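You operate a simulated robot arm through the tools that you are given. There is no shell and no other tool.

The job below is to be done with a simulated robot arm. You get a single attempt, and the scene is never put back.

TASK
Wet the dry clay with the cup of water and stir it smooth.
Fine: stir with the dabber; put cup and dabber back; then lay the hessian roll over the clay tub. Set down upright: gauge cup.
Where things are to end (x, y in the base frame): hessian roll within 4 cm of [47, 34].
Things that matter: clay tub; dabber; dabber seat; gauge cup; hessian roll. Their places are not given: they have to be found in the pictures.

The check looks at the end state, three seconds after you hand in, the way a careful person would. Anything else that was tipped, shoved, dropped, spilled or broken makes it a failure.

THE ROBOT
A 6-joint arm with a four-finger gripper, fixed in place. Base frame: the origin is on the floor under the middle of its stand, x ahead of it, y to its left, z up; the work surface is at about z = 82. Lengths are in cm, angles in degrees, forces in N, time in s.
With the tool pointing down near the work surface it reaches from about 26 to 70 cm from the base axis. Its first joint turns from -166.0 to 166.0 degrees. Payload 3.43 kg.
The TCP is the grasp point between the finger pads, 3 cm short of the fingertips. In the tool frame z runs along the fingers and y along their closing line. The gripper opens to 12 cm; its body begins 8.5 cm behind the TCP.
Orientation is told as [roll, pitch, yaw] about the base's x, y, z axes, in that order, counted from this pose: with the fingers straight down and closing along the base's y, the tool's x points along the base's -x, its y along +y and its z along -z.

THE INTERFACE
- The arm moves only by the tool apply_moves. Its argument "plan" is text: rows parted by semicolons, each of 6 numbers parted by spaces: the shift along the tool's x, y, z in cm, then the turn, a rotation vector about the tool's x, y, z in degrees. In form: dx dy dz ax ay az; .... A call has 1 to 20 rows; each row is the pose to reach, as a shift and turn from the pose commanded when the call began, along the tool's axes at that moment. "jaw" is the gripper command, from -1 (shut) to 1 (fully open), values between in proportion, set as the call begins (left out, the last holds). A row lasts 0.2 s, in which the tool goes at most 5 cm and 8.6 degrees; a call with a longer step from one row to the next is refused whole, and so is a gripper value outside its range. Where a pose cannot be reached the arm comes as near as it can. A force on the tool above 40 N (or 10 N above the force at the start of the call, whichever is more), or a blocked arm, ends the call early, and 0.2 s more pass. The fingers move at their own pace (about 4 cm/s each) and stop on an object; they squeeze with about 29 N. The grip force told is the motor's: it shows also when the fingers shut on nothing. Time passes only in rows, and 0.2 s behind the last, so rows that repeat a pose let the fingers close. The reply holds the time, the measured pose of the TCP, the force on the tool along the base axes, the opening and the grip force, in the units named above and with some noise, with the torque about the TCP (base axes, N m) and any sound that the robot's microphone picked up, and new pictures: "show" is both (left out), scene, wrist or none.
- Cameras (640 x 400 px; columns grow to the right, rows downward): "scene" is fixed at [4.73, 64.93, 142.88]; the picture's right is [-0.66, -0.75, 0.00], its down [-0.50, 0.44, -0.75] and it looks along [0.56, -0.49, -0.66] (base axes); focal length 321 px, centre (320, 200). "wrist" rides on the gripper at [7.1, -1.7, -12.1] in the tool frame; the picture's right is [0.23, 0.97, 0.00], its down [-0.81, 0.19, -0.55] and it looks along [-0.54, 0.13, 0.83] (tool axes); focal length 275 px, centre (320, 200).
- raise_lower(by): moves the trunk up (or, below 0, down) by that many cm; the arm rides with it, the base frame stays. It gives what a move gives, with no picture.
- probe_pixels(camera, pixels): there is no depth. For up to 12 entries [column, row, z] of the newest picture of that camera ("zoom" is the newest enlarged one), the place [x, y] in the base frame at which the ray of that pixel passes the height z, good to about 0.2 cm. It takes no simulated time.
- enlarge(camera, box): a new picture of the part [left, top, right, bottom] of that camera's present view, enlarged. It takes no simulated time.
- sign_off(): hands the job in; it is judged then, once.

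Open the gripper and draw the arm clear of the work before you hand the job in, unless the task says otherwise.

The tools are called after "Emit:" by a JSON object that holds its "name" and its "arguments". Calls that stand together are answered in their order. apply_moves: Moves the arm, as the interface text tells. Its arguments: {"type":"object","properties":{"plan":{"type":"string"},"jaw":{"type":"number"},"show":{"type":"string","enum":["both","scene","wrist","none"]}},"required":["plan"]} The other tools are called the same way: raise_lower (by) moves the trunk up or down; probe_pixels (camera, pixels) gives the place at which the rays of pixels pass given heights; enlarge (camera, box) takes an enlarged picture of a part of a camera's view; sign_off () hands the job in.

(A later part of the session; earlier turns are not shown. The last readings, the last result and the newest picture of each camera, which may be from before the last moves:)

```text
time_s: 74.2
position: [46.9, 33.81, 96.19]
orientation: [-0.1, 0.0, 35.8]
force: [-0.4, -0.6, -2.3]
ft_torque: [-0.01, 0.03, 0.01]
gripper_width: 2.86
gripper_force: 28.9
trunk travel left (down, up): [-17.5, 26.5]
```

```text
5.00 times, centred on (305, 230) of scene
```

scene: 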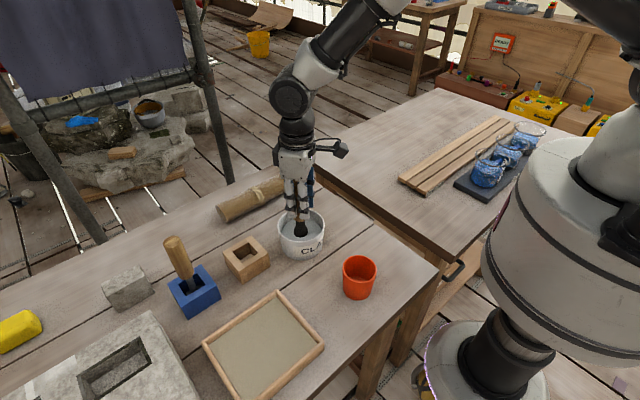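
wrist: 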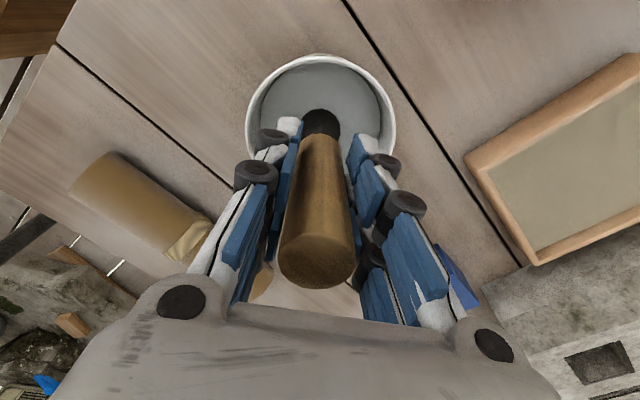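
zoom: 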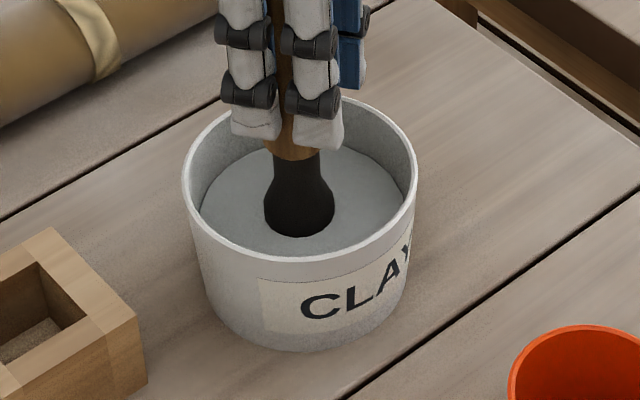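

The clay has turned smooth and grey. I do one more round the other way for thoroughness, then come back to the middle.

Emit:
{"name": "apply_moves", "arguments": {"plan": "1 0 0 0 0 0; 1.8 -1.05 0 0 0 0; 1.05 -1.8 0 0 0 0; 0 -2.1 0 0 0 0; -1.05 -1.8 0 0 0 0; -1.8 -1.05 0 0 0 0; -2.1 0 0 0 0 0; -1.8 1.05 0 0 0 0; -1.05 1.8 0 0 0 0; 0 2.1 0 0 0 0; 1.05 1.8 0 0 0 0; 1.8 1.05 0 0 0 0; 2.1 0 0 0 0 0; 1 -1 0 0 0 0; 0 -1.2 0 0 0 0; -1.2 0 0 0 0 0; 0 1.2 0 0 0 0; 1 0 0 0 0 0; 0 0 0 0 0 0; 0 0 0 0 0 0", "jaw": -1, "show": "none"}}

Emit:
{"name": "apply_moves", "arguments": {"plan": "0 0 -0.5 0 0 0; 0 0 -1.2 0 0 0; 0 0 -2 0 0 0; 0 0 -3 0 0 0; 0 0 -3 0 0 0; 0 0 -3 0 0 0; 0 0 -3 0 0 0; 0 0 -5 0 0 0; 0 0 -7.5 0 0 0; 0 0 -9.5 0 0 0; 0 0 -11 0 0 0; 0 0 -11 0 0 0; 0 0 -11 0 0 0", "jaw": -1, "show": "both"}}

Emit:
{"name": "enlarge", "arguments": {"camera": "scene", "box": [220, 150, 350, 280]}}

```text
time_s: 78.4
position: [46.87, 33.89, 96.18]
orientation: [-0.1, 0.0, 35.9]
force: [0.2, 0.1, -1.3]
ft_torque: [0.02, 0.01, 0.02]
gripper_width: 2.85
gripper_force: 28.3
trunk travel left (down, up): [-17.5, 26.5]
```

```text
time_s: 81.2
position: [46.84, 33.93, 107.21]
orientation: [-0.2, 0.0, 35.8]
force: [0.6, -0.7, -1.6]
ft_torque: [0.01, 0.0, 0.02]
gripper_width: 2.84
gripper_force: 28.7
trunk travel left (down, up): [-17.5, 26.5]
```

scene: 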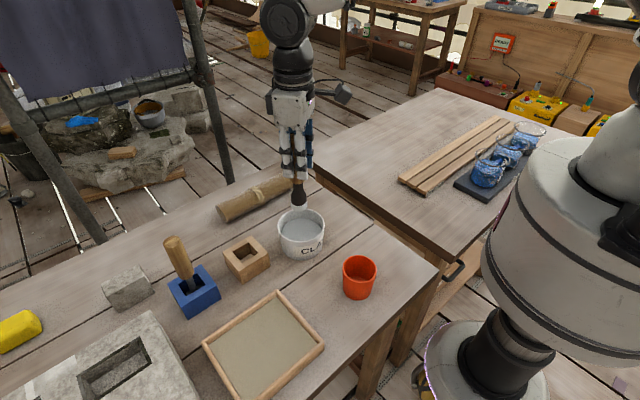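
wrist: 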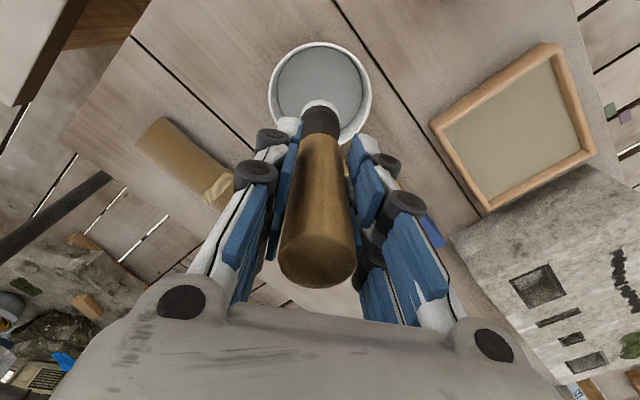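

```text
3.08 times, centred on (285, 215) of scene
```

zoom: 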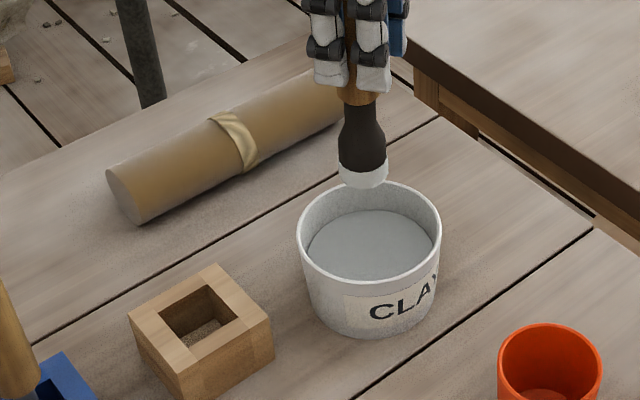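

The clay is smooth and the dabber's tip is coated, the tub unmoved. I carry the dabber back above its seat by exactly the reverse shift.

Emit:
{"name": "apply_moves", "arguments": {"plan": "-1.5 1.3 0 0 0 0; -4 3.6 0 0 0 0; -6.5 5.8 0 0 0 0; -8.7 7.8 0 0 0 0; -10.2 9.12 0 0 0 0; -10.2 9.12 0 0 0 0; -10.2 9.12 0 0 0 0", "jaw": -1, "show": "both"}}

Emit:
{"name": "enlarge", "arguments": {"camera": "scene", "box": [190, 170, 290, 290]}}

Emit:
{"name": "enlarge", "arguments": {"camera": "wrist", "box": [260, 30, 380, 150]}}

```text
time_s: 82.8
position: [49.88, 47.13, 107.29]
orientation: [-0.1, -0.1, 35.8]
force: [-0.3, 1.2, -2.0]
ft_torque: [0.03, 0.05, 0.0]
gripper_width: 2.87
gripper_force: 29.0
trunk travel left (down, up): [-17.5, 26.5]
```

scene: 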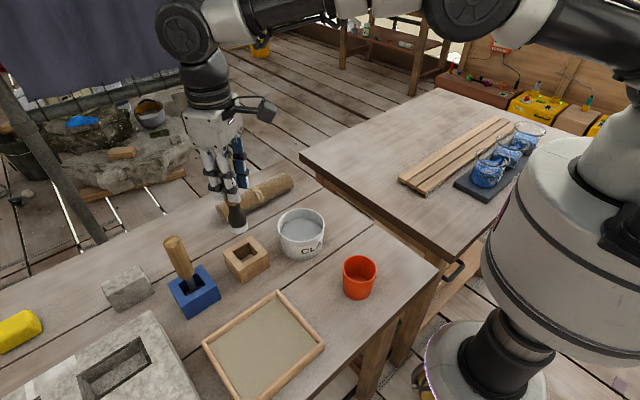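
wrist: 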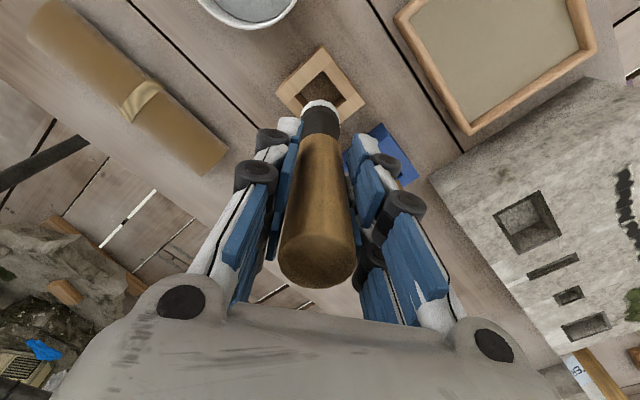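

```text
3.33 times, centred on (240, 230) of scene
```

zoom: 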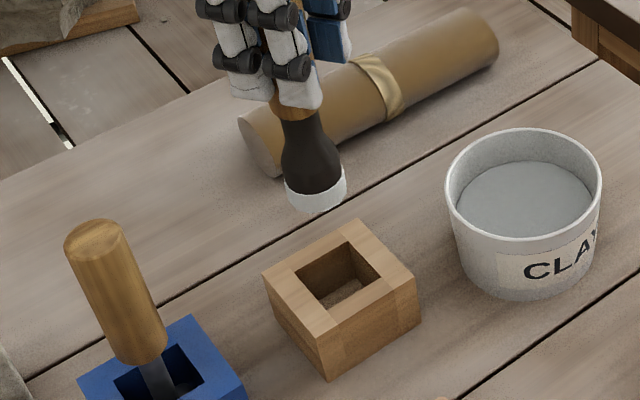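

```text
3.33 times, centred on (320, 90) of wrist
```

zoom: 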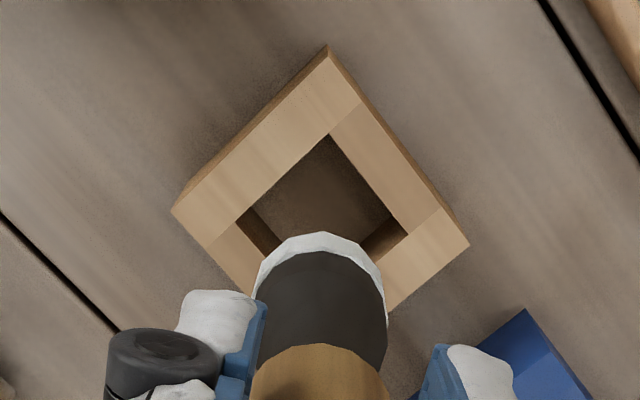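

The dabber hangs over the opening, in line with it in the wrist view. I lower it along the same line, slowly, watching force.

Emit:
{"name": "apply_moves", "arguments": {"plan": "0 0 2 0 0 0; 0 0 4 0 0 0; 0 0 6 0 0 0; 0 0 7.2 0 0 0; 0 0 8 0 0 0; 0 0 8.7 0 0 0; 0 0 9.3 0 0 0; 0 0 9.9 0 0 0; 0 0 10.5 0 0 0; 0 0 11 0 0 0; 0 0 11.4 0 0 0; 0 0 11.4 0 0 0", "jaw": -1, "show": "both"}}

Emit:
{"name": "enlarge", "arguments": {"camera": "scene", "box": [190, 170, 290, 290]}}

```text
time_s: 85.4
position: [49.77, 47.25, 95.67]
orientation: [-0.1, 0.0, 35.8]
force: [-1.0, 0.5, -1.7]
ft_torque: [0.0, 0.0, 0.0]
gripper_width: 2.83
gripper_force: 29.0
trunk travel left (down, up): [-17.5, 26.5]
```

scene: 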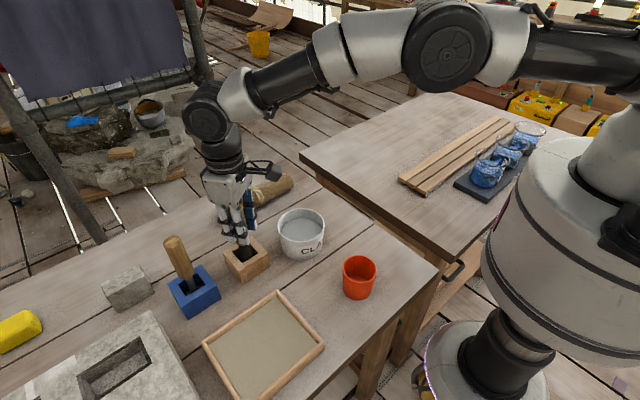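
wrist: 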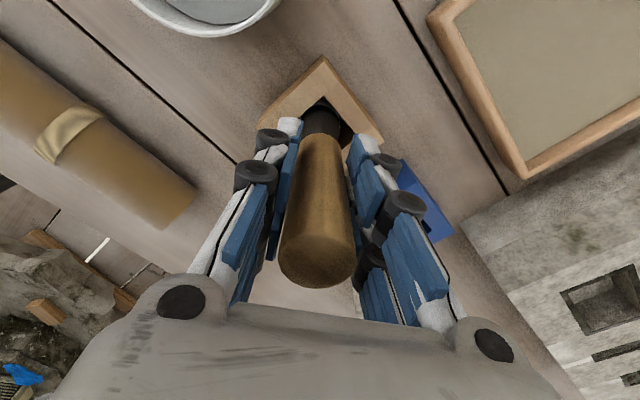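

```text
3.33 times, centred on (240, 230) of scene
```

zoom: 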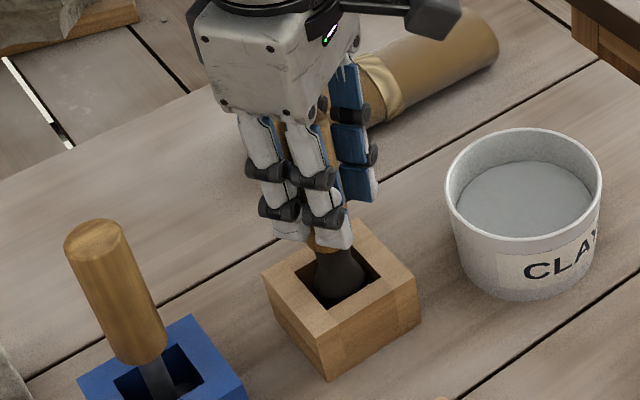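

The head is inside the seat, about 0.5 cm above rest. I lower the last bit in small steps.

Emit:
{"name": "apply_moves", "arguments": {"plan": "0 0 0.2 0 0 0; 0 0 0.4 0 0 0; 0 0 0.4 0 0 0", "jaw": -1, "show": "none"}}

Emit:
{"name": "apply_moves", "arguments": {"plan": "0 0 0.1 0 0 0; 0 0 0.2 0 0 0; 0 0 0.2 0 0 0", "jaw": -1, "show": "none"}}

```text
time_s: 86.2
position: [49.95, 47.3, 95.38]
orientation: [-0.1, 0.0, 35.8]
force: [0.9, -0.4, -1.7]
ft_torque: [-0.02, -0.01, 0.0]
gripper_width: 2.86
gripper_force: 29.0
trunk travel left (down, up): [-17.5, 26.5]
```

```text
time_s: 87.0
position: [49.9, 47.17, 95.38]
orientation: [-0.2, 0.1, 35.8]
force: [0.7, -0.3, 1.9]
ft_torque: [-0.08, 0.02, 0.04]
gripper_width: 2.85
gripper_force: 29.7
trunk travel left (down, up): [-17.5, 26.5]
```

The force turned to +1.9 N, so the dabber touches the seat's floor. I open the fingers to 7.5 cm.

Emit:
{"name": "apply_moves", "arguments": {"plan": "0 0 0 0 0 0; 0 0 0 0 0 0; 0 0 0 0 0 0; 0 0 0 0 0 0; 0 0 0 0 0 0", "jaw": 0.25, "show": "both"}}

```text
time_s: 88.2
position: [49.85, 47.29, 95.22]
orientation: [0.0, 0.0, 35.8]
force: [-0.2, -1.0, 0.2]
ft_torque: [-0.01, -0.03, -0.03]
gripper_width: 7.5
gripper_force: 0.1
trunk travel left (down, up): [-17.5, 26.5]
```

scene: 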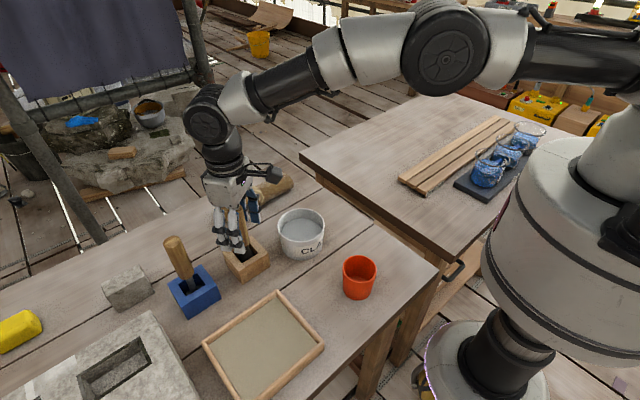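
wrist: 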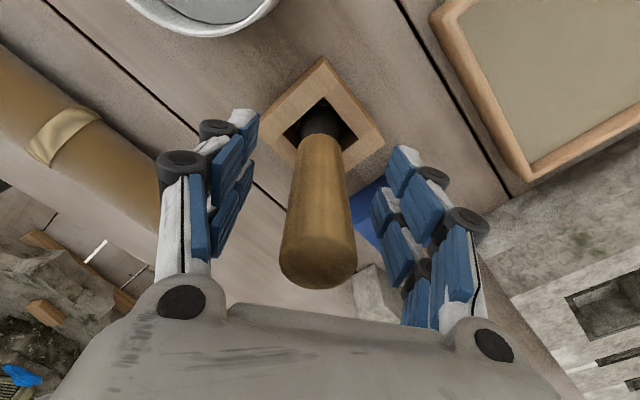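

The dabber stands freely in its seat. I raise the hand straight up 18 cm.

Emit:
{"name": "apply_moves", "arguments": {"plan": "0 0 -2 0 0 0; 0 0 -5 0 0 0; 0 0 -9 0 0 0; 0 0 -13 0 0 0; 0 0 -17 0 0 0; 0 0 -18 0 0 0; 0 0 -18 0 0 0", "jaw": 0.25, "show": "both"}}

Emit:
{"name": "enlarge", "arguments": {"camera": "scene", "box": [150, 170, 310, 310]}}

```text
time_s: 89.8
position: [49.84, 47.24, 113.29]
orientation: [0.0, 0.0, 35.8]
force: [-0.1, -0.1, 0.5]
ft_torque: [0.02, 0.03, -0.02]
gripper_width: 7.49
gripper_force: 0.1
trunk travel left (down, up): [-17.5, 26.5]
```

scene: 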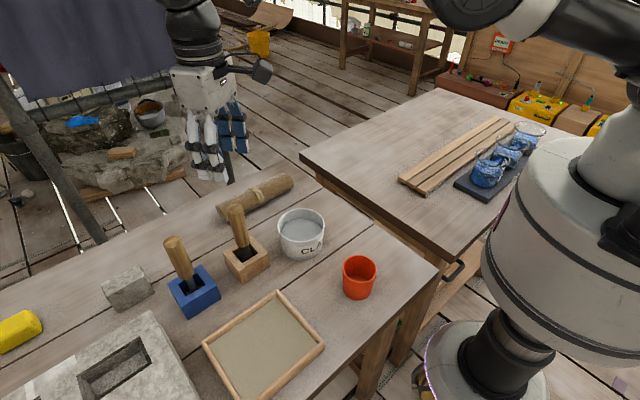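
wrist: 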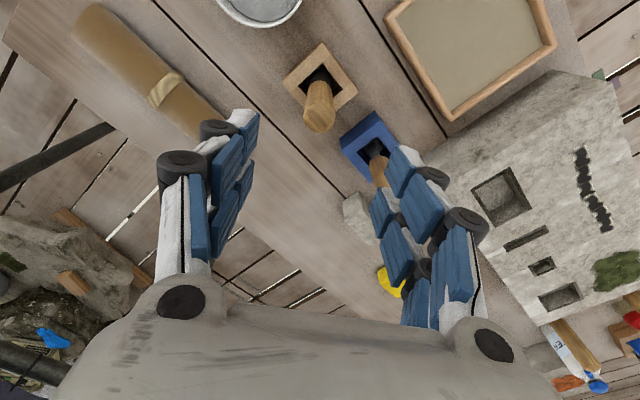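

```text
2.86 times, centred on (230, 240) of scene
```

zoom: 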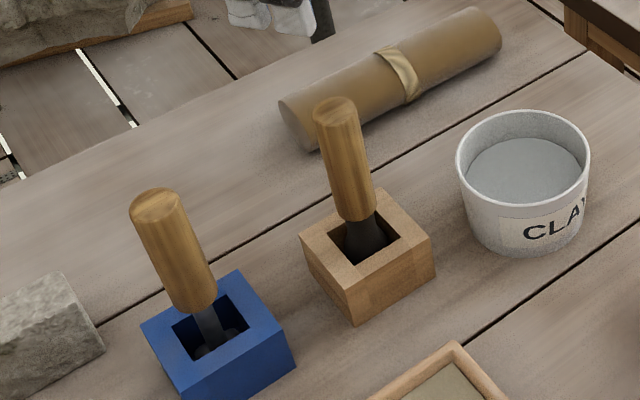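

The dabber is back upright in its seat and the tub's clay is smooth. For the roll I need the fingers to close along x, so I turn to yaw -90 while moving toward (58, 30) at height.

Emit:
{"name": "apply_moves", "arguments": {"plan": "0.2 -1.2 0 0 0 7.9; 0.4 -2.3 0 0 0 15.7; 0.6 -3.5 0 0 0 23.6; 0.9 -4.7 0 0 0 31.5; 1.1 -5.9 0 0 0 39.3; 1.3 -7 0 0 0 47.2; 1.5 -8.2 0 0 0 55; 1.7 -9.4 0 0 0 62.9; 1.9 -10.5 0 0 0 70.8; 2.1 -11.7 0 0 0 78.6; 2.3 -12.9 0 0 0 86.5; 2.6 -14.1 0 0 0 94.4; 2.8 -15.2 0 0 0 102.2; 3 -16.4 0 0 0 110.1; 3.2 -17.6 0 0 0 118; 3.41 -18.75 0 0 0 125.8; 3.41 -18.75 0 0 0 125.8", "jaw": 0.45, "show": "both"}}

```text
time_s: 93.4
position: [58.07, 30.03, 113.24]
orientation: [0.1, -0.1, -90.1]
force: [-0.4, 0.7, -1.0]
ft_torque: [0.05, 0.02, 0.01]
gripper_width: 8.7
gripper_force: 0.0
trunk travel left (down, up): [-17.5, 26.5]
```

scene: 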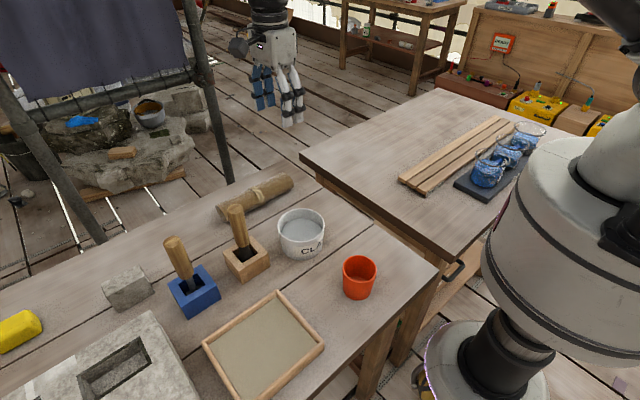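
wrist: 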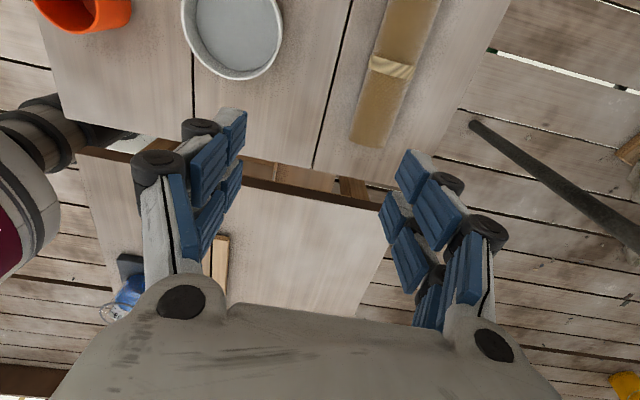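

The roll shows in the wrist view from its right end (369,140) upward. I probe its right-end corners and side lines from this new angle to refine its axis.

Emit:
{"name": "probe_pixels", "arguments": {"camera": "wrist", "pixels": [[350, 142, 84.8], [385, 148, 84.8], [368, 145, 84.8], [369, 68, 84.8], [412, 72, 84.8], [391, 70, 84.8], [388, 2, 84.8], [441, 2, 84.8], [391, 70, 87.6]]}}

Emit:
{"name": "enlarge", "arguments": {"camera": "wrist", "box": [330, 0, 460, 160]}}

```text
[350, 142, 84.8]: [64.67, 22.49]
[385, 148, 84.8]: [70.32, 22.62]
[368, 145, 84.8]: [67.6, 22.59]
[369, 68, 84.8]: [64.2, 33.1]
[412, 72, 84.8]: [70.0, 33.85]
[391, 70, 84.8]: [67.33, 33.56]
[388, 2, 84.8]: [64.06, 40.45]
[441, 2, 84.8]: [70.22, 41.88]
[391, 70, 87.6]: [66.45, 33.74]
```

```text
2.50 times, centred on (395, 80) of wrist
```

zoom: 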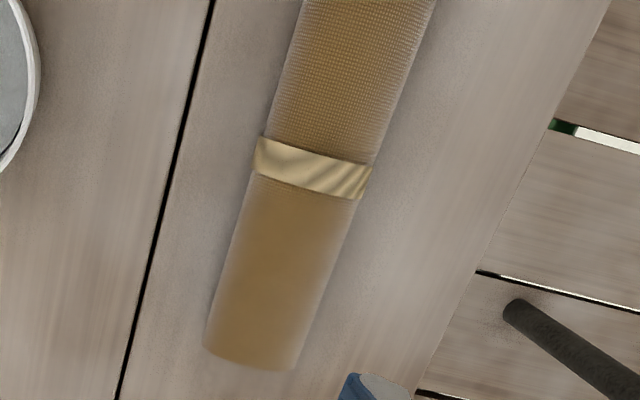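

The roll's axis is at x≈67.2, along y, middle at y≈33.7. I try reaching above it with the tool leaned 30° (hand toward -y), still at z≈105.

Emit:
{"name": "apply_moves", "arguments": {"plan": "0.7 1.8 1.6 0 6 0; 1.5 3.7 3.2 0 12 0; 2.2 5.5 4.8 0 18 0; 3 7.4 6.4 0 24 0; 3.7 9.2 8 0 30 0; 3.7 9.2 8 0 30 0", "jaw": 0.45, "show": "both"}}

```text
time_s: 94.8
position: [67.3, 33.79, 105.41]
orientation: [0.1, 30.0, -89.9]
force: [0.4, 0.2, -0.1]
ft_torque: [-0.03, 0.0, -0.02]
gripper_width: 8.7
gripper_force: 0.1
trunk travel left (down, up): [-17.5, 26.5]
```

scene: 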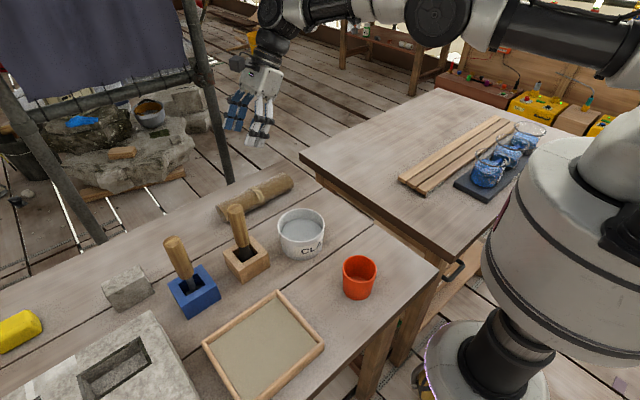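
wrist: 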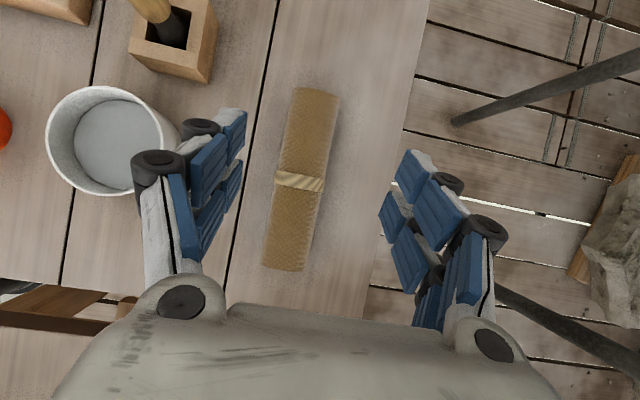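

Reached cleanly, with the roll lying between the open fingers in the wrist view. I descend to z≈95 to test the reach lower down.

Emit:
{"name": "apply_moves", "arguments": {"plan": "-1.7 0 2.95 0 0 0; -3.5 0 6.06 0 0 0; -5.2 0 9 0 0 0; -5.2 0 9 0 0 0", "jaw": 0.45, "show": "both"}}

```text
time_s: 95.8
position: [67.19, 33.46, 94.87]
orientation: [0.2, 30.0, -90.0]
force: [0.1, -0.7, 0.0]
ft_torque: [0.0, -0.04, -0.01]
gripper_width: 8.69
gripper_force: 0.0
trunk travel left (down, up): [-17.5, 26.5]
```

scene: 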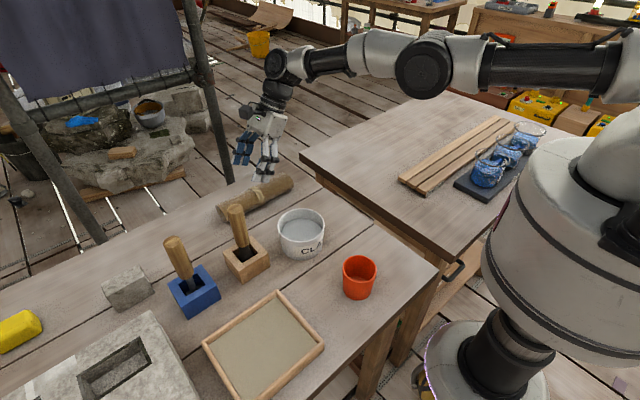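
wrist: 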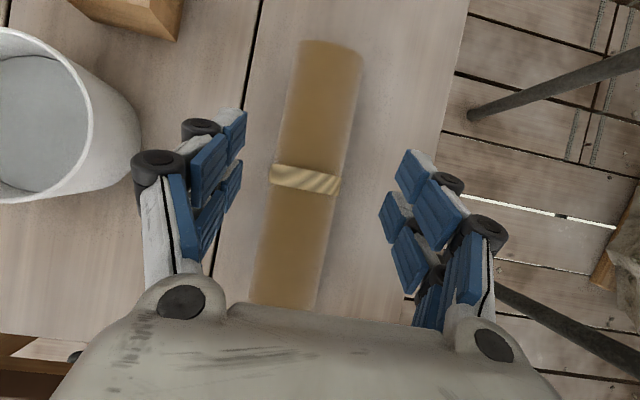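

Still reachable at z=94.9. I check the roll's x position in this view before closing in.

Emit:
{"name": "probe_pixels", "arguments": {"camera": "wrist", "pixels": [[305, 179, 87.6], [270, 176, 84.8], [340, 184, 84.8], [305, 179, 84.8], [331, 48, 84.8], [300, 42, 84.8], [362, 52, 84.8], [284, 290, 84.8], [252, 285, 84.8], [316, 300, 84.8]]}}

```text
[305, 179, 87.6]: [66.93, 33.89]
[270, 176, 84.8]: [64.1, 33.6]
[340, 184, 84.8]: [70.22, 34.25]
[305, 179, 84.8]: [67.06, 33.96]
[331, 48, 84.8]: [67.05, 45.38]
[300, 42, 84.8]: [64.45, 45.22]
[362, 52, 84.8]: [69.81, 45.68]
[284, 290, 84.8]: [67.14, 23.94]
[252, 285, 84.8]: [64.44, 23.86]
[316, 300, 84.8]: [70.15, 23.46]
```

The roll's middle is at (67.1, 33.9). A smaller lean would grip better, so I raise the arm 12 cm and then lower the trunk by 12, which gives more reach at table level.

Emit:
{"name": "apply_moves", "arguments": {"plan": "2 0 -3.3 0 0 0; 4 0 -6.7 0 0 0; 6.35 0 -10.2 0 0 0; 6.35 0 -10.2 0 0 0", "jaw": 0.45, "show": "none"}}

Emit:
{"name": "raise_lower", "arguments": {"by": -10}}

```text
time_s: 96.8
position: [67.2, 34.11, 106.88]
orientation: [0.1, 30.0, -89.9]
force: [0.4, -0.7, -0.1]
ft_torque: [0.02, 0.02, 0.02]
gripper_width: 8.71
gripper_force: 0.0
trunk travel left (down, up): [-17.5, 26.5]
```

```text
time_s: 98.1
position: [67.29, 34.22, 96.97]
orientation: [0.0, 30.0, -90.0]
force: [-0.6, -0.3, 0.2]
ft_torque: [-0.04, 0.04, 0.01]
gripper_width: 8.7
gripper_force: 0.0
trunk travel left (down, up): [-7.5, 36.5]
```

The trunk is 10 cm lower and the TCP at z=97. I reduce the lean from 30° to 14°, at the same point, and look.

Emit:
{"name": "apply_moves", "arguments": {"plan": "0 0 0 0 -5.5 0; 0 0 0 0 -11 0; 0 0 0 0 -16 0; 0 0 0 0 -16 0", "jaw": 0.45, "show": "both"}}

```text
time_s: 99.1
position: [65.35, 33.25, 96.8]
orientation: [0.1, 13.9, -89.9]
force: [-0.9, -0.1, 0.7]
ft_torque: [0.02, -0.04, -0.02]
gripper_width: 8.7
gripper_force: 0.0
out of reach, approached as far as the arm can: row 2, 3, 4
trunk travel left (down, up): [-7.5, 36.5]
```

scene: 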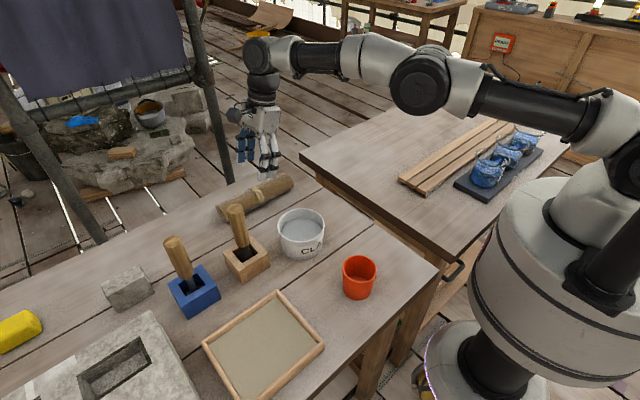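
wrist: 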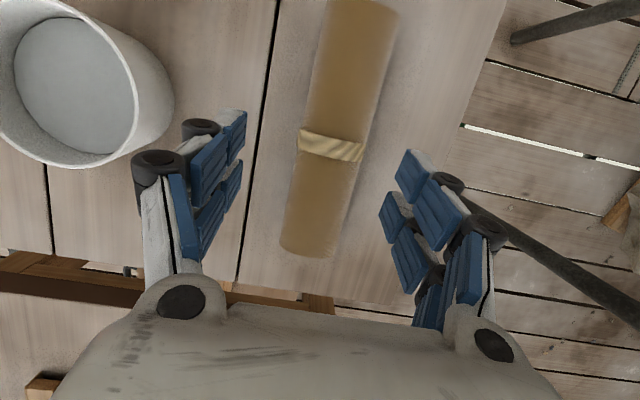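

At 14° lean the arm comes only to x=65.4 at this height. I go a bit lower (z≈92.5, still above the roll) to see whether the reach grows.

Emit:
{"name": "apply_moves", "arguments": {"plan": "-0.3 0.9 2 0 0 0; -0.5 1.75 4.3 0 0 0; -0.5 1.75 4.3 0 0 0", "jaw": 0.45, "show": "none"}}

```text
time_s: 99.9
position: [65.88, 32.84, 92.4]
orientation: [0.2, 14.0, -90.0]
force: [0.5, -0.3, -0.3]
ft_torque: [0.0, 0.0, -0.02]
gripper_width: 8.69
gripper_force: 0.1
out of reach, approached as far as the arm can: row 1, 2, 3
trunk travel left (down, up): [-7.5, 36.5]
```

At 14° it reaches only radius 73.6; I need 75.1. I increase the lean to 22° and try for (67.1, 33.6) at the same height.

Emit:
{"name": "apply_moves", "arguments": {"plan": "0 0 0 0 4 0; 0.4 0.6 -0.1 0 8 0; 0.8 1.25 -0.3 0 8 0; 0.8 1.25 -0.3 0 8 0", "jaw": 0.45, "show": "both"}}

```text
time_s: 100.9
position: [66.92, 33.48, 92.84]
orientation: [0.0, 21.8, -89.9]
force: [-0.6, 0.6, -0.6]
ft_torque: [0.01, 0.04, 0.03]
gripper_width: 8.7
gripper_force: 0.1
trunk travel left (down, up): [-7.5, 36.5]
```

scene: 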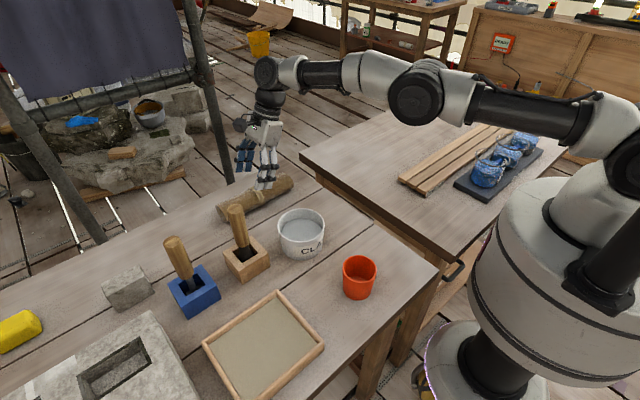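
wrist: 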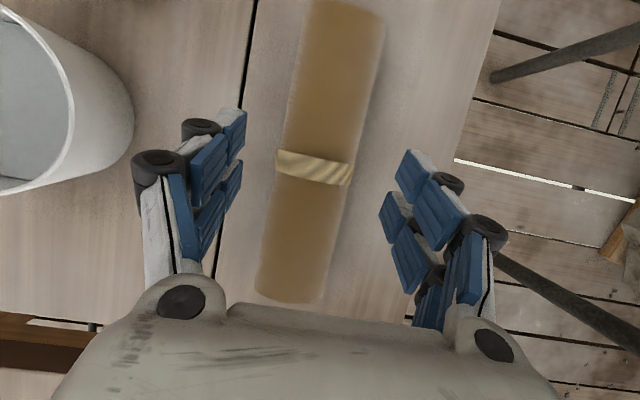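

Reached at 22° lean. I descend around the roll to TCP z≈87, fingers 8.7 cm open.

Emit:
{"name": "apply_moves", "arguments": {"plan": "-0.6 0.1 1.6 0 0 0; -1.2 0.15 3.2 0 0 0; -1.65 0.15 4.6 0 0 0; -1.97 0.15 5.46 0 0 0; -1.97 0.15 5.46 0 0 0", "jaw": 0.45, "show": "both"}}

Emit:
{"name": "enlarge", "arguments": {"camera": "scene", "box": [200, 110, 320, 230]}}

```text
time_s: 102.1
position: [66.58, 33.53, 87.16]
orientation: [0.0, 22.0, -90.0]
force: [-0.6, -0.5, -0.4]
ft_torque: [0.0, -0.01, 0.02]
gripper_width: 8.71
gripper_force: 0.1
out of reach, approached as far as the arm can: row 1, 2, 3, 4, 5
trunk travel left (down, up): [-7.5, 36.5]
```

scene: 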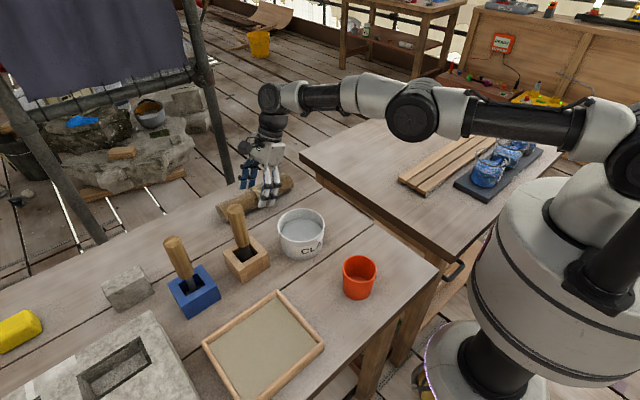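
wrist: 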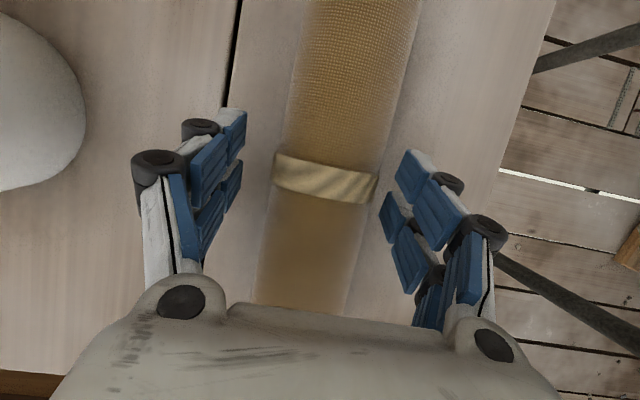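

```text
3.33 times, centred on (260, 170) of scene
```

zoom: 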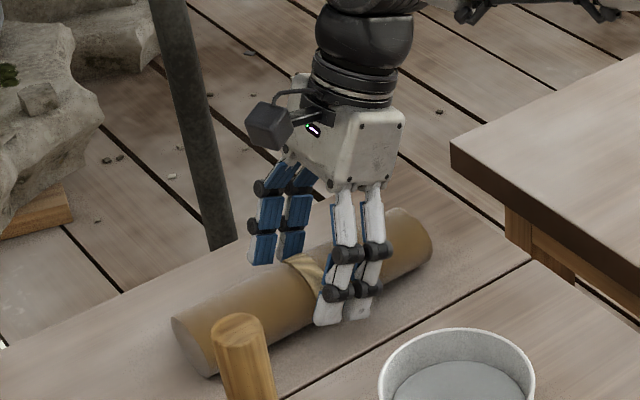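

The fingers straddle the roll about its band; TCP is 0.5 cm short in x, which the closing will even out. I close the gripper.

Emit:
{"name": "apply_moves", "arguments": {"plan": "0 0 0 0 0 0; 0 0 0 0 0 0; 0 0 0 0 0 0; 0 0 0 0 0 0; 0 0 0 0 0 0; 0 0 0 0 0 0", "jaw": -1, "show": "both"}}

Emit:
{"name": "enlarge", "arguments": {"camera": "scene", "box": [200, 110, 320, 230]}}

```text
time_s: 103.5
position: [66.55, 33.57, 87.08]
orientation: [0.2, 22.0, -90.0]
force: [4.1, -0.1, 4.5]
ft_torque: [-0.01, -0.29, 0.0]
gripper_width: 5.56
gripper_force: 29.2
trunk travel left (down, up): [-7.5, 36.5]
```

scene: 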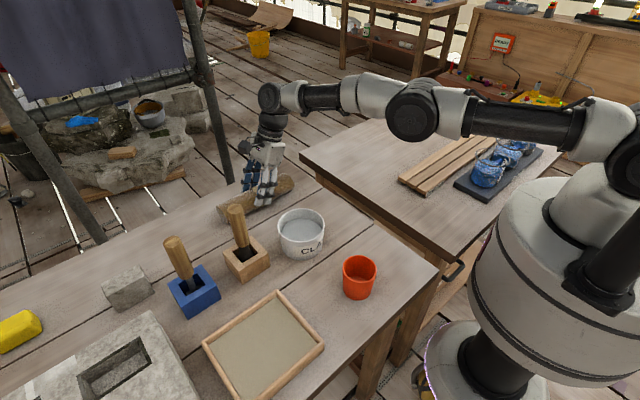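
wrist: 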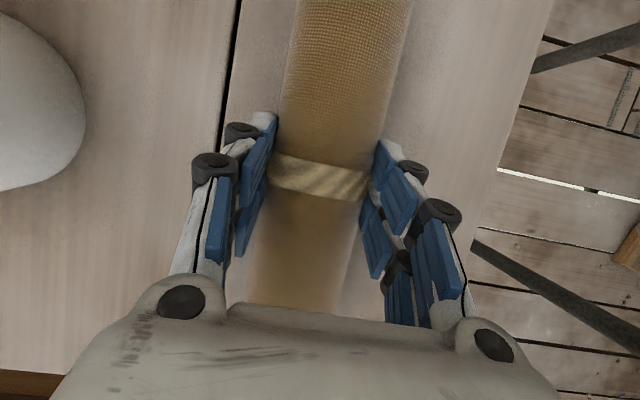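

```text
3.33 times, centred on (260, 170) of scene
```

zoom: 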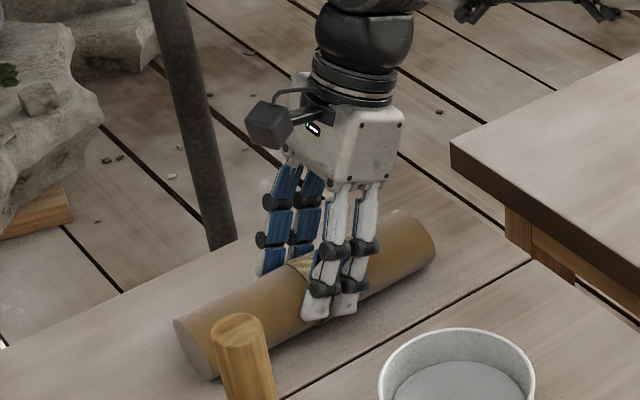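

Gripped at width 5.56 with 29 N. I lift with the trunk by 4 cm first to check that the roll comes along level.

Emit:
{"name": "raise_lower", "arguments": {"by": 4}}

Emit:
{"name": "apply_moves", "arguments": {"plan": "0 0 0 0 0 0", "jaw": -1, "show": "both"}}

Emit:
{"name": "enlarge", "arguments": {"camera": "scene", "box": [190, 100, 330, 240]}}

```text
time_s: 104.4
position: [66.56, 33.58, 90.95]
orientation: [0.0, 21.8, -90.0]
force: [-0.2, 0.0, -2.7]
ft_torque: [0.01, 0.02, 0.0]
gripper_width: 5.56
gripper_force: 29.1
trunk travel left (down, up): [-11.5, 32.5]
```

```text
time_s: 104.8
position: [66.56, 33.46, 91.02]
orientation: [0.0, 21.9, -90.0]
force: [-0.4, 0.5, -2.7]
ft_torque: [-0.01, -0.01, 0.01]
gripper_width: 5.58
gripper_force: 29.2
trunk travel left (down, up): [-11.5, 32.5]
```

scene: 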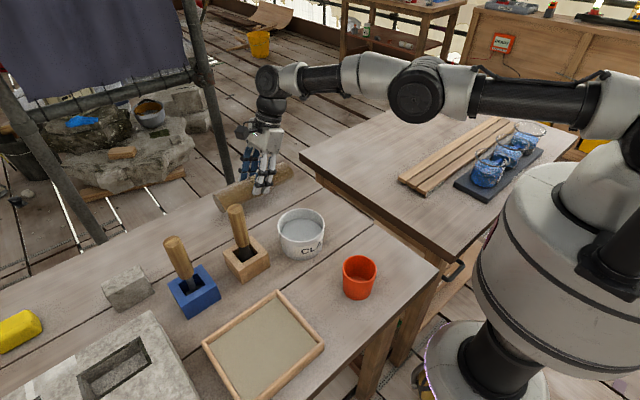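
wrist: 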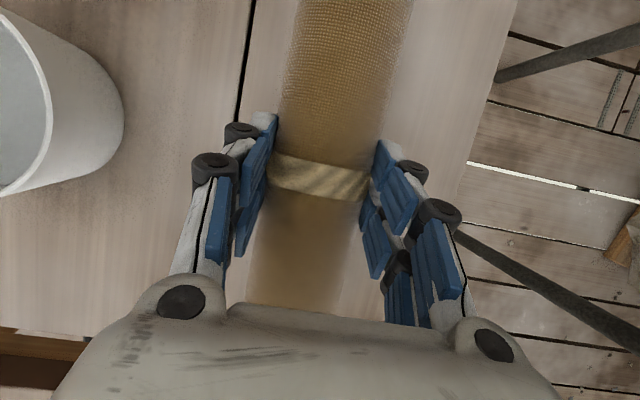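

```text
2.86 times, centred on (260, 170) of scene
```

zoom: 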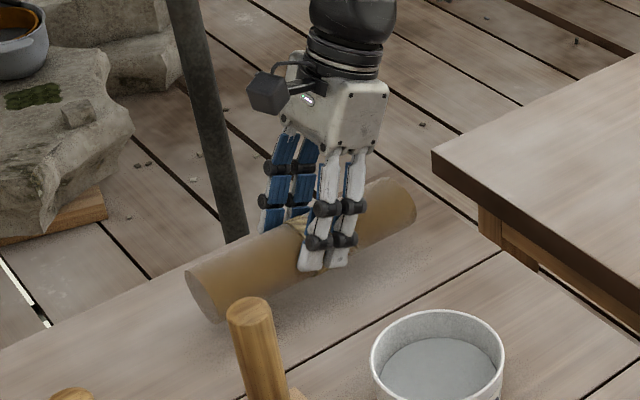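

The roll hangs level, about 2.7 N. I raise the trunk 17 cm more so it clears the dabber's handle (z=100).

Emit:
{"name": "raise_lower", "arguments": {"by": 17}}

```text
time_s: 106.7
position: [66.61, 33.58, 108.02]
orientation: [0.0, 21.9, -90.0]
force: [0.3, -0.1, -3.2]
ft_torque: [0.03, 0.01, 0.01]
gripper_width: 5.58
gripper_force: 28.9
trunk travel left (down, up): [-28.5, 15.5]
```

Now at z=108. I carry the roll back over the tub while turning it 30° so that its left end will stay clear of the dabber.

Emit:
{"name": "apply_moves", "arguments": {"plan": "0 -0.97 0 0.56 0 -1.39; 0 -2.72 0 1.57 0 -3.9; 0 -4.86 0 2.8 0 -6.96; 0 -7.2 0 4.14 0 -10.3; -0.1 -9.73 0 5.6 0 -13.92; -0.1 -12.25 0 7.05 0 -17.54; -0.1 -14.59 0 8.39 0 -20.88; -0.1 -16.73 -0.1 9.62 0 -23.94; -0.1 -18.48 -0.1 10.63 0 -26.45; -0.14 -19.45 -0.1 11.19 0 -27.84; -0.14 -19.45 -0.1 11.19 0 -27.84", "jaw": -1, "show": "both"}}

Emit:
{"name": "enlarge", "arguments": {"camera": "scene", "box": [200, 90, 370, 280]}}

```text
time_s: 109.1
position: [47.07, 33.36, 108.03]
orientation: [0.1, 21.9, -60.0]
force: [-0.8, 0.6, -3.3]
ft_torque: [0.02, 0.0, 0.04]
gripper_width: 5.58
gripper_force: 29.3
trunk travel left (down, up): [-28.5, 15.5]
```

scene: 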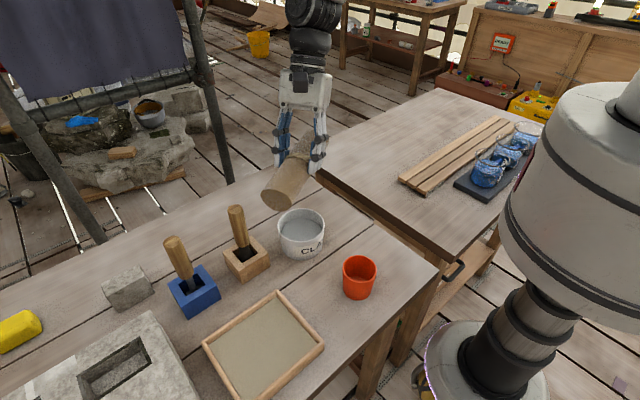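
wrist: 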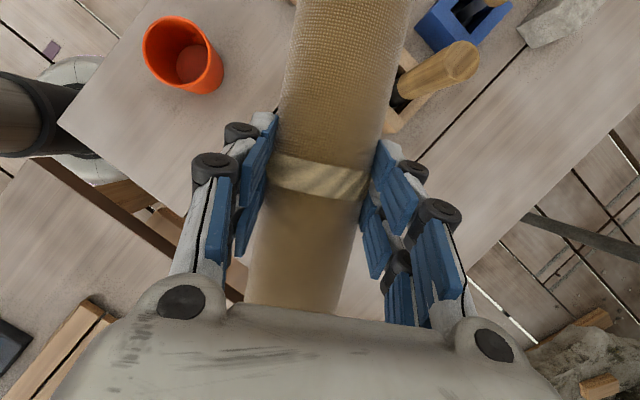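

```text
2.11 times, centred on (285, 185) of scene
```

zoom: 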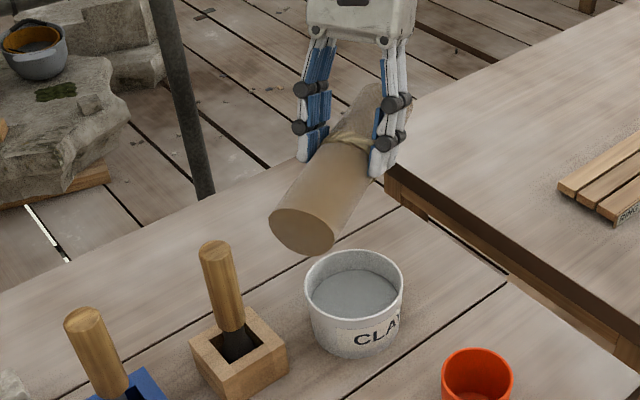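

The roll is over the tub, aligned away from the dabber. I lower it by arm toward the rim, to about 1.5 cm above contact.

Emit:
{"name": "apply_moves", "arguments": {"plan": "-0.75 0 1.86 0 0 0; -1.7 0 4.2 0 0 0; -2.6 0 6.5 0 0 0; -3.36 0 8.35 0 0 0; -4.1 0 10.2 0 0 0; -4.66 0 11.6 0 0 0; -4.66 0 11.6 0 0 0", "jaw": -1, "show": "both"}}

Emit:
{"name": "enlarge", "arguments": {"camera": "scene", "box": [220, 120, 370, 280]}}

```text
time_s: 110.7
position: [47.15, 33.45, 95.54]
orientation: [0.2, 21.8, -60.0]
force: [0.0, -0.8, -2.5]
ft_torque: [-0.03, 0.0, -0.02]
gripper_width: 5.56
gripper_force: 29.2
trunk travel left (down, up): [-28.5, 15.5]
```

scene: 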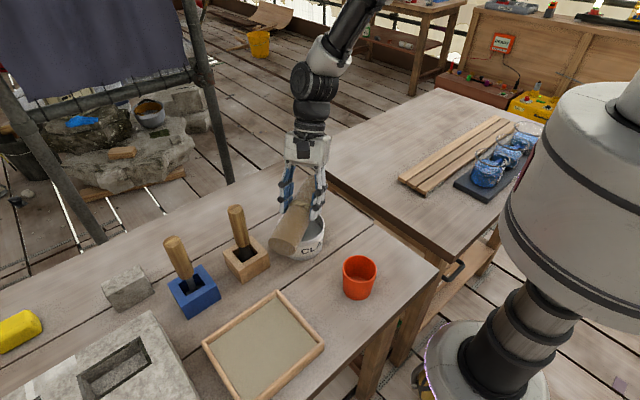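
wrist: 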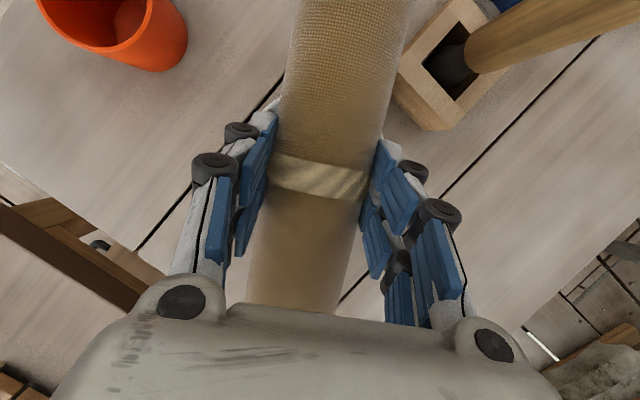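

```text
2.50 times, centred on (295, 200) of scene
```

zoom: 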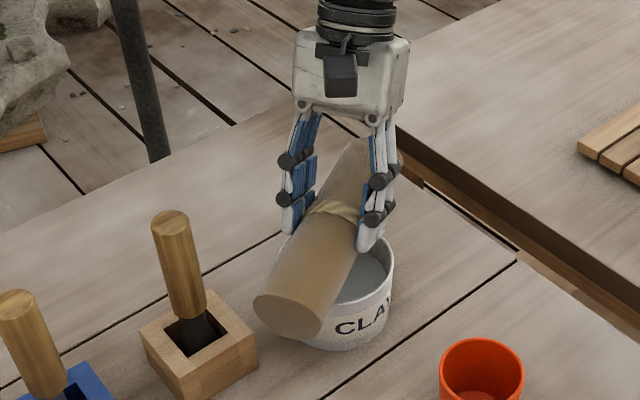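

The roll is just above the rim and clear of the dabber. I go down in small steps, reading the force.

Emit:
{"name": "apply_moves", "arguments": {"plan": "-0.15 0 0.37 0 0 0; -0.3 0 0.74 0 0 0; -0.3 0 0.74 0 0 0", "jaw": -1, "show": "none"}}

Emit:
{"name": "apply_moves", "arguments": {"plan": "-0.07 0 0.19 0 0 0; -0.15 0 0.37 0 0 0; -0.15 0 0.37 0 0 0", "jaw": -1, "show": "none"}}

```text
time_s: 111.5
position: [47.18, 33.28, 94.75]
orientation: [0.0, 21.9, -60.0]
force: [-0.8, -0.3, -2.7]
ft_torque: [0.01, -0.01, 0.01]
gripper_width: 5.58
gripper_force: 28.9
trunk travel left (down, up): [-28.5, 15.5]
```

```text
time_s: 112.3
position: [47.29, 33.38, 94.3]
orientation: [0.2, 21.9, -60.0]
force: [-0.7, -0.6, -4.0]
ft_torque: [0.0, -0.01, -0.03]
gripper_width: 5.56
gripper_force: 28.7
trunk travel left (down, up): [-28.5, 15.5]
```

No contact yet at 94.3. I continue in 0.2 cm steps.

Emit:
{"name": "apply_moves", "arguments": {"plan": "-0.07 0 0.19 0 0 0; -0.07 0 0.19 0 0 0", "jaw": -1, "show": "none"}}

Emit:
{"name": "apply_moves", "arguments": {"plan": "-0.07 0 0.19 0 0 0; -0.07 0 0.19 0 0 0", "jaw": -1, "show": "scene"}}

Emit:
{"name": "enlarge", "arguments": {"camera": "scene", "box": [240, 170, 350, 280]}}

```text
time_s: 112.9
position: [47.18, 33.44, 94.19]
orientation: [0.1, 21.9, -60.0]
force: [-0.7, 0.0, -1.8]
ft_torque: [-0.01, 0.0, -0.02]
gripper_width: 5.56
gripper_force: 28.8
trunk travel left (down, up): [-28.5, 15.5]
```

```text
time_s: 113.5
position: [47.18, 33.46, 94.25]
orientation: [0.2, 21.9, -59.9]
force: [-0.6, -1.8, 12.4]
ft_torque: [-0.28, 0.32, 0.13]
gripper_width: 5.59
gripper_force: 28.9
trunk travel left (down, up): [-28.5, 15.5]
```

scene: 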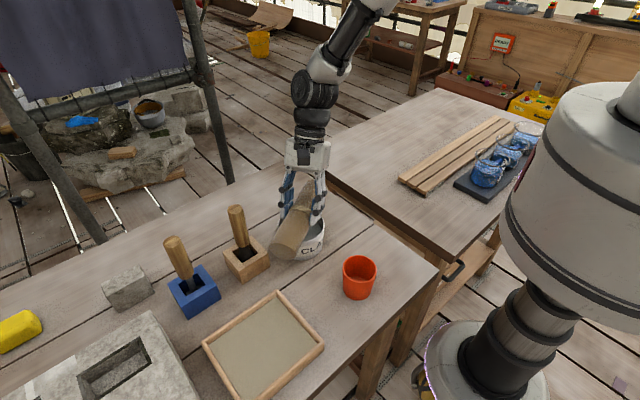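

```text
3.64 times, centred on (295, 225) of scene
```

zoom: 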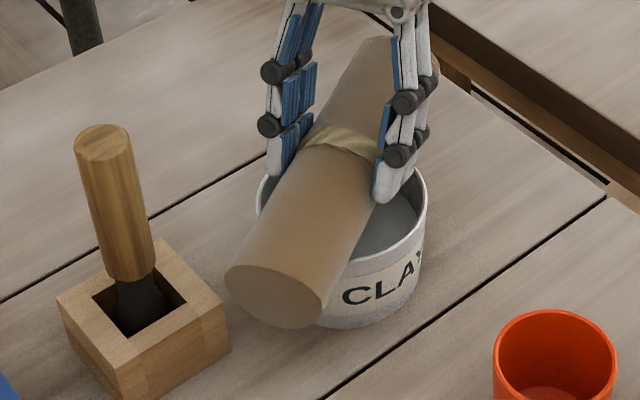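

Contact: +12 N at z≈94.2, matching the roll's underside on the rim (5.1 cm below TCP). The torque hints at an off-centre contact, so I look closely at the fingertips near the rim.

Emit:
{"name": "enlarge", "arguments": {"camera": "scene", "box": [270, 195, 335, 265]}}

Emit:
{"name": "apply_moves", "arguments": {"plan": "0.05 0 -0.12 0 0 0; 0.05 0 -0.12 0 0 0; 0.05 0 -0.12 0 0 0", "jaw": -1, "show": "both"}}

```text
5.71 times, centred on (302, 230) of scene
```

zoom: 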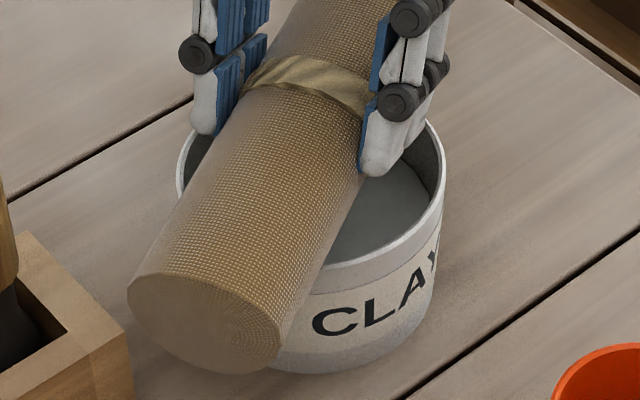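

```text
time_s: 114.3
position: [47.13, 33.44, 94.27]
orientation: [0.0, 21.8, -60.0]
force: [1.9, 1.9, 7.1]
ft_torque: [0.52, -0.03, -0.1]
gripper_width: 5.6
gripper_force: 28.9
trunk travel left (down, up): [-28.5, 15.5]
```

scene: 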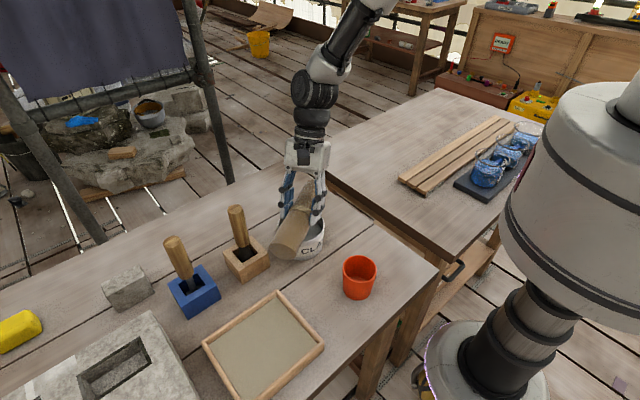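
wrist: 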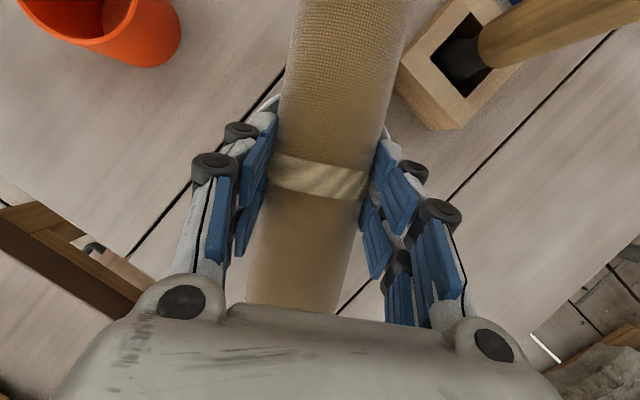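

The contact moved to the rim under the roll's near part, and the fingers are not on the rim. I ease up 0.1 cm and then open the fingers in small increments.

Emit:
{"name": "apply_moves", "arguments": {"plan": "0.03 0 -0.08 0 0 0; 0.03 0 -0.08 0 0 0", "jaw": -1, "show": "none"}}

Emit:
{"name": "apply_moves", "arguments": {"plan": "0 0 0 0 0 0; 0 0 0 0 0 0; 0 0 0 0 0 0", "jaw": -0.05, "show": "scene"}}

Emit:
{"name": "enlarge", "arguments": {"camera": "scene", "box": [240, 170, 350, 280]}}

```text
time_s: 114.9
position: [47.07, 33.35, 94.11]
orientation: [0.1, 22.0, -60.0]
force: [1.9, 0.4, 2.2]
ft_torque: [0.08, -0.15, -0.03]
gripper_width: 5.57
gripper_force: 29.3
trunk travel left (down, up): [-28.5, 15.5]
```

```text
time_s: 115.7
position: [47.02, 33.45, 94.16]
orientation: [0.2, 21.9, -60.0]
force: [0.5, 0.2, 1.0]
ft_torque: [0.01, 0.02, -0.02]
gripper_width: 5.7
gripper_force: 0.0
trunk travel left (down, up): [-28.5, 15.5]
```

scene: 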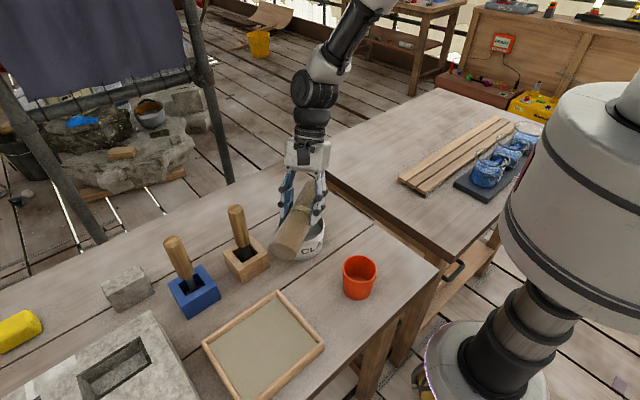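

```text
3.64 times, centred on (295, 225) of scene
```

zoom: 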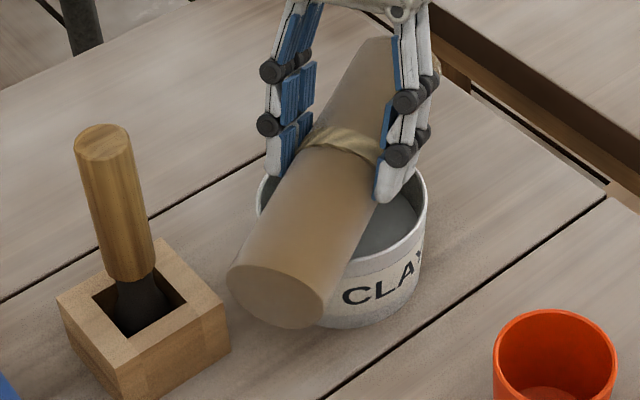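

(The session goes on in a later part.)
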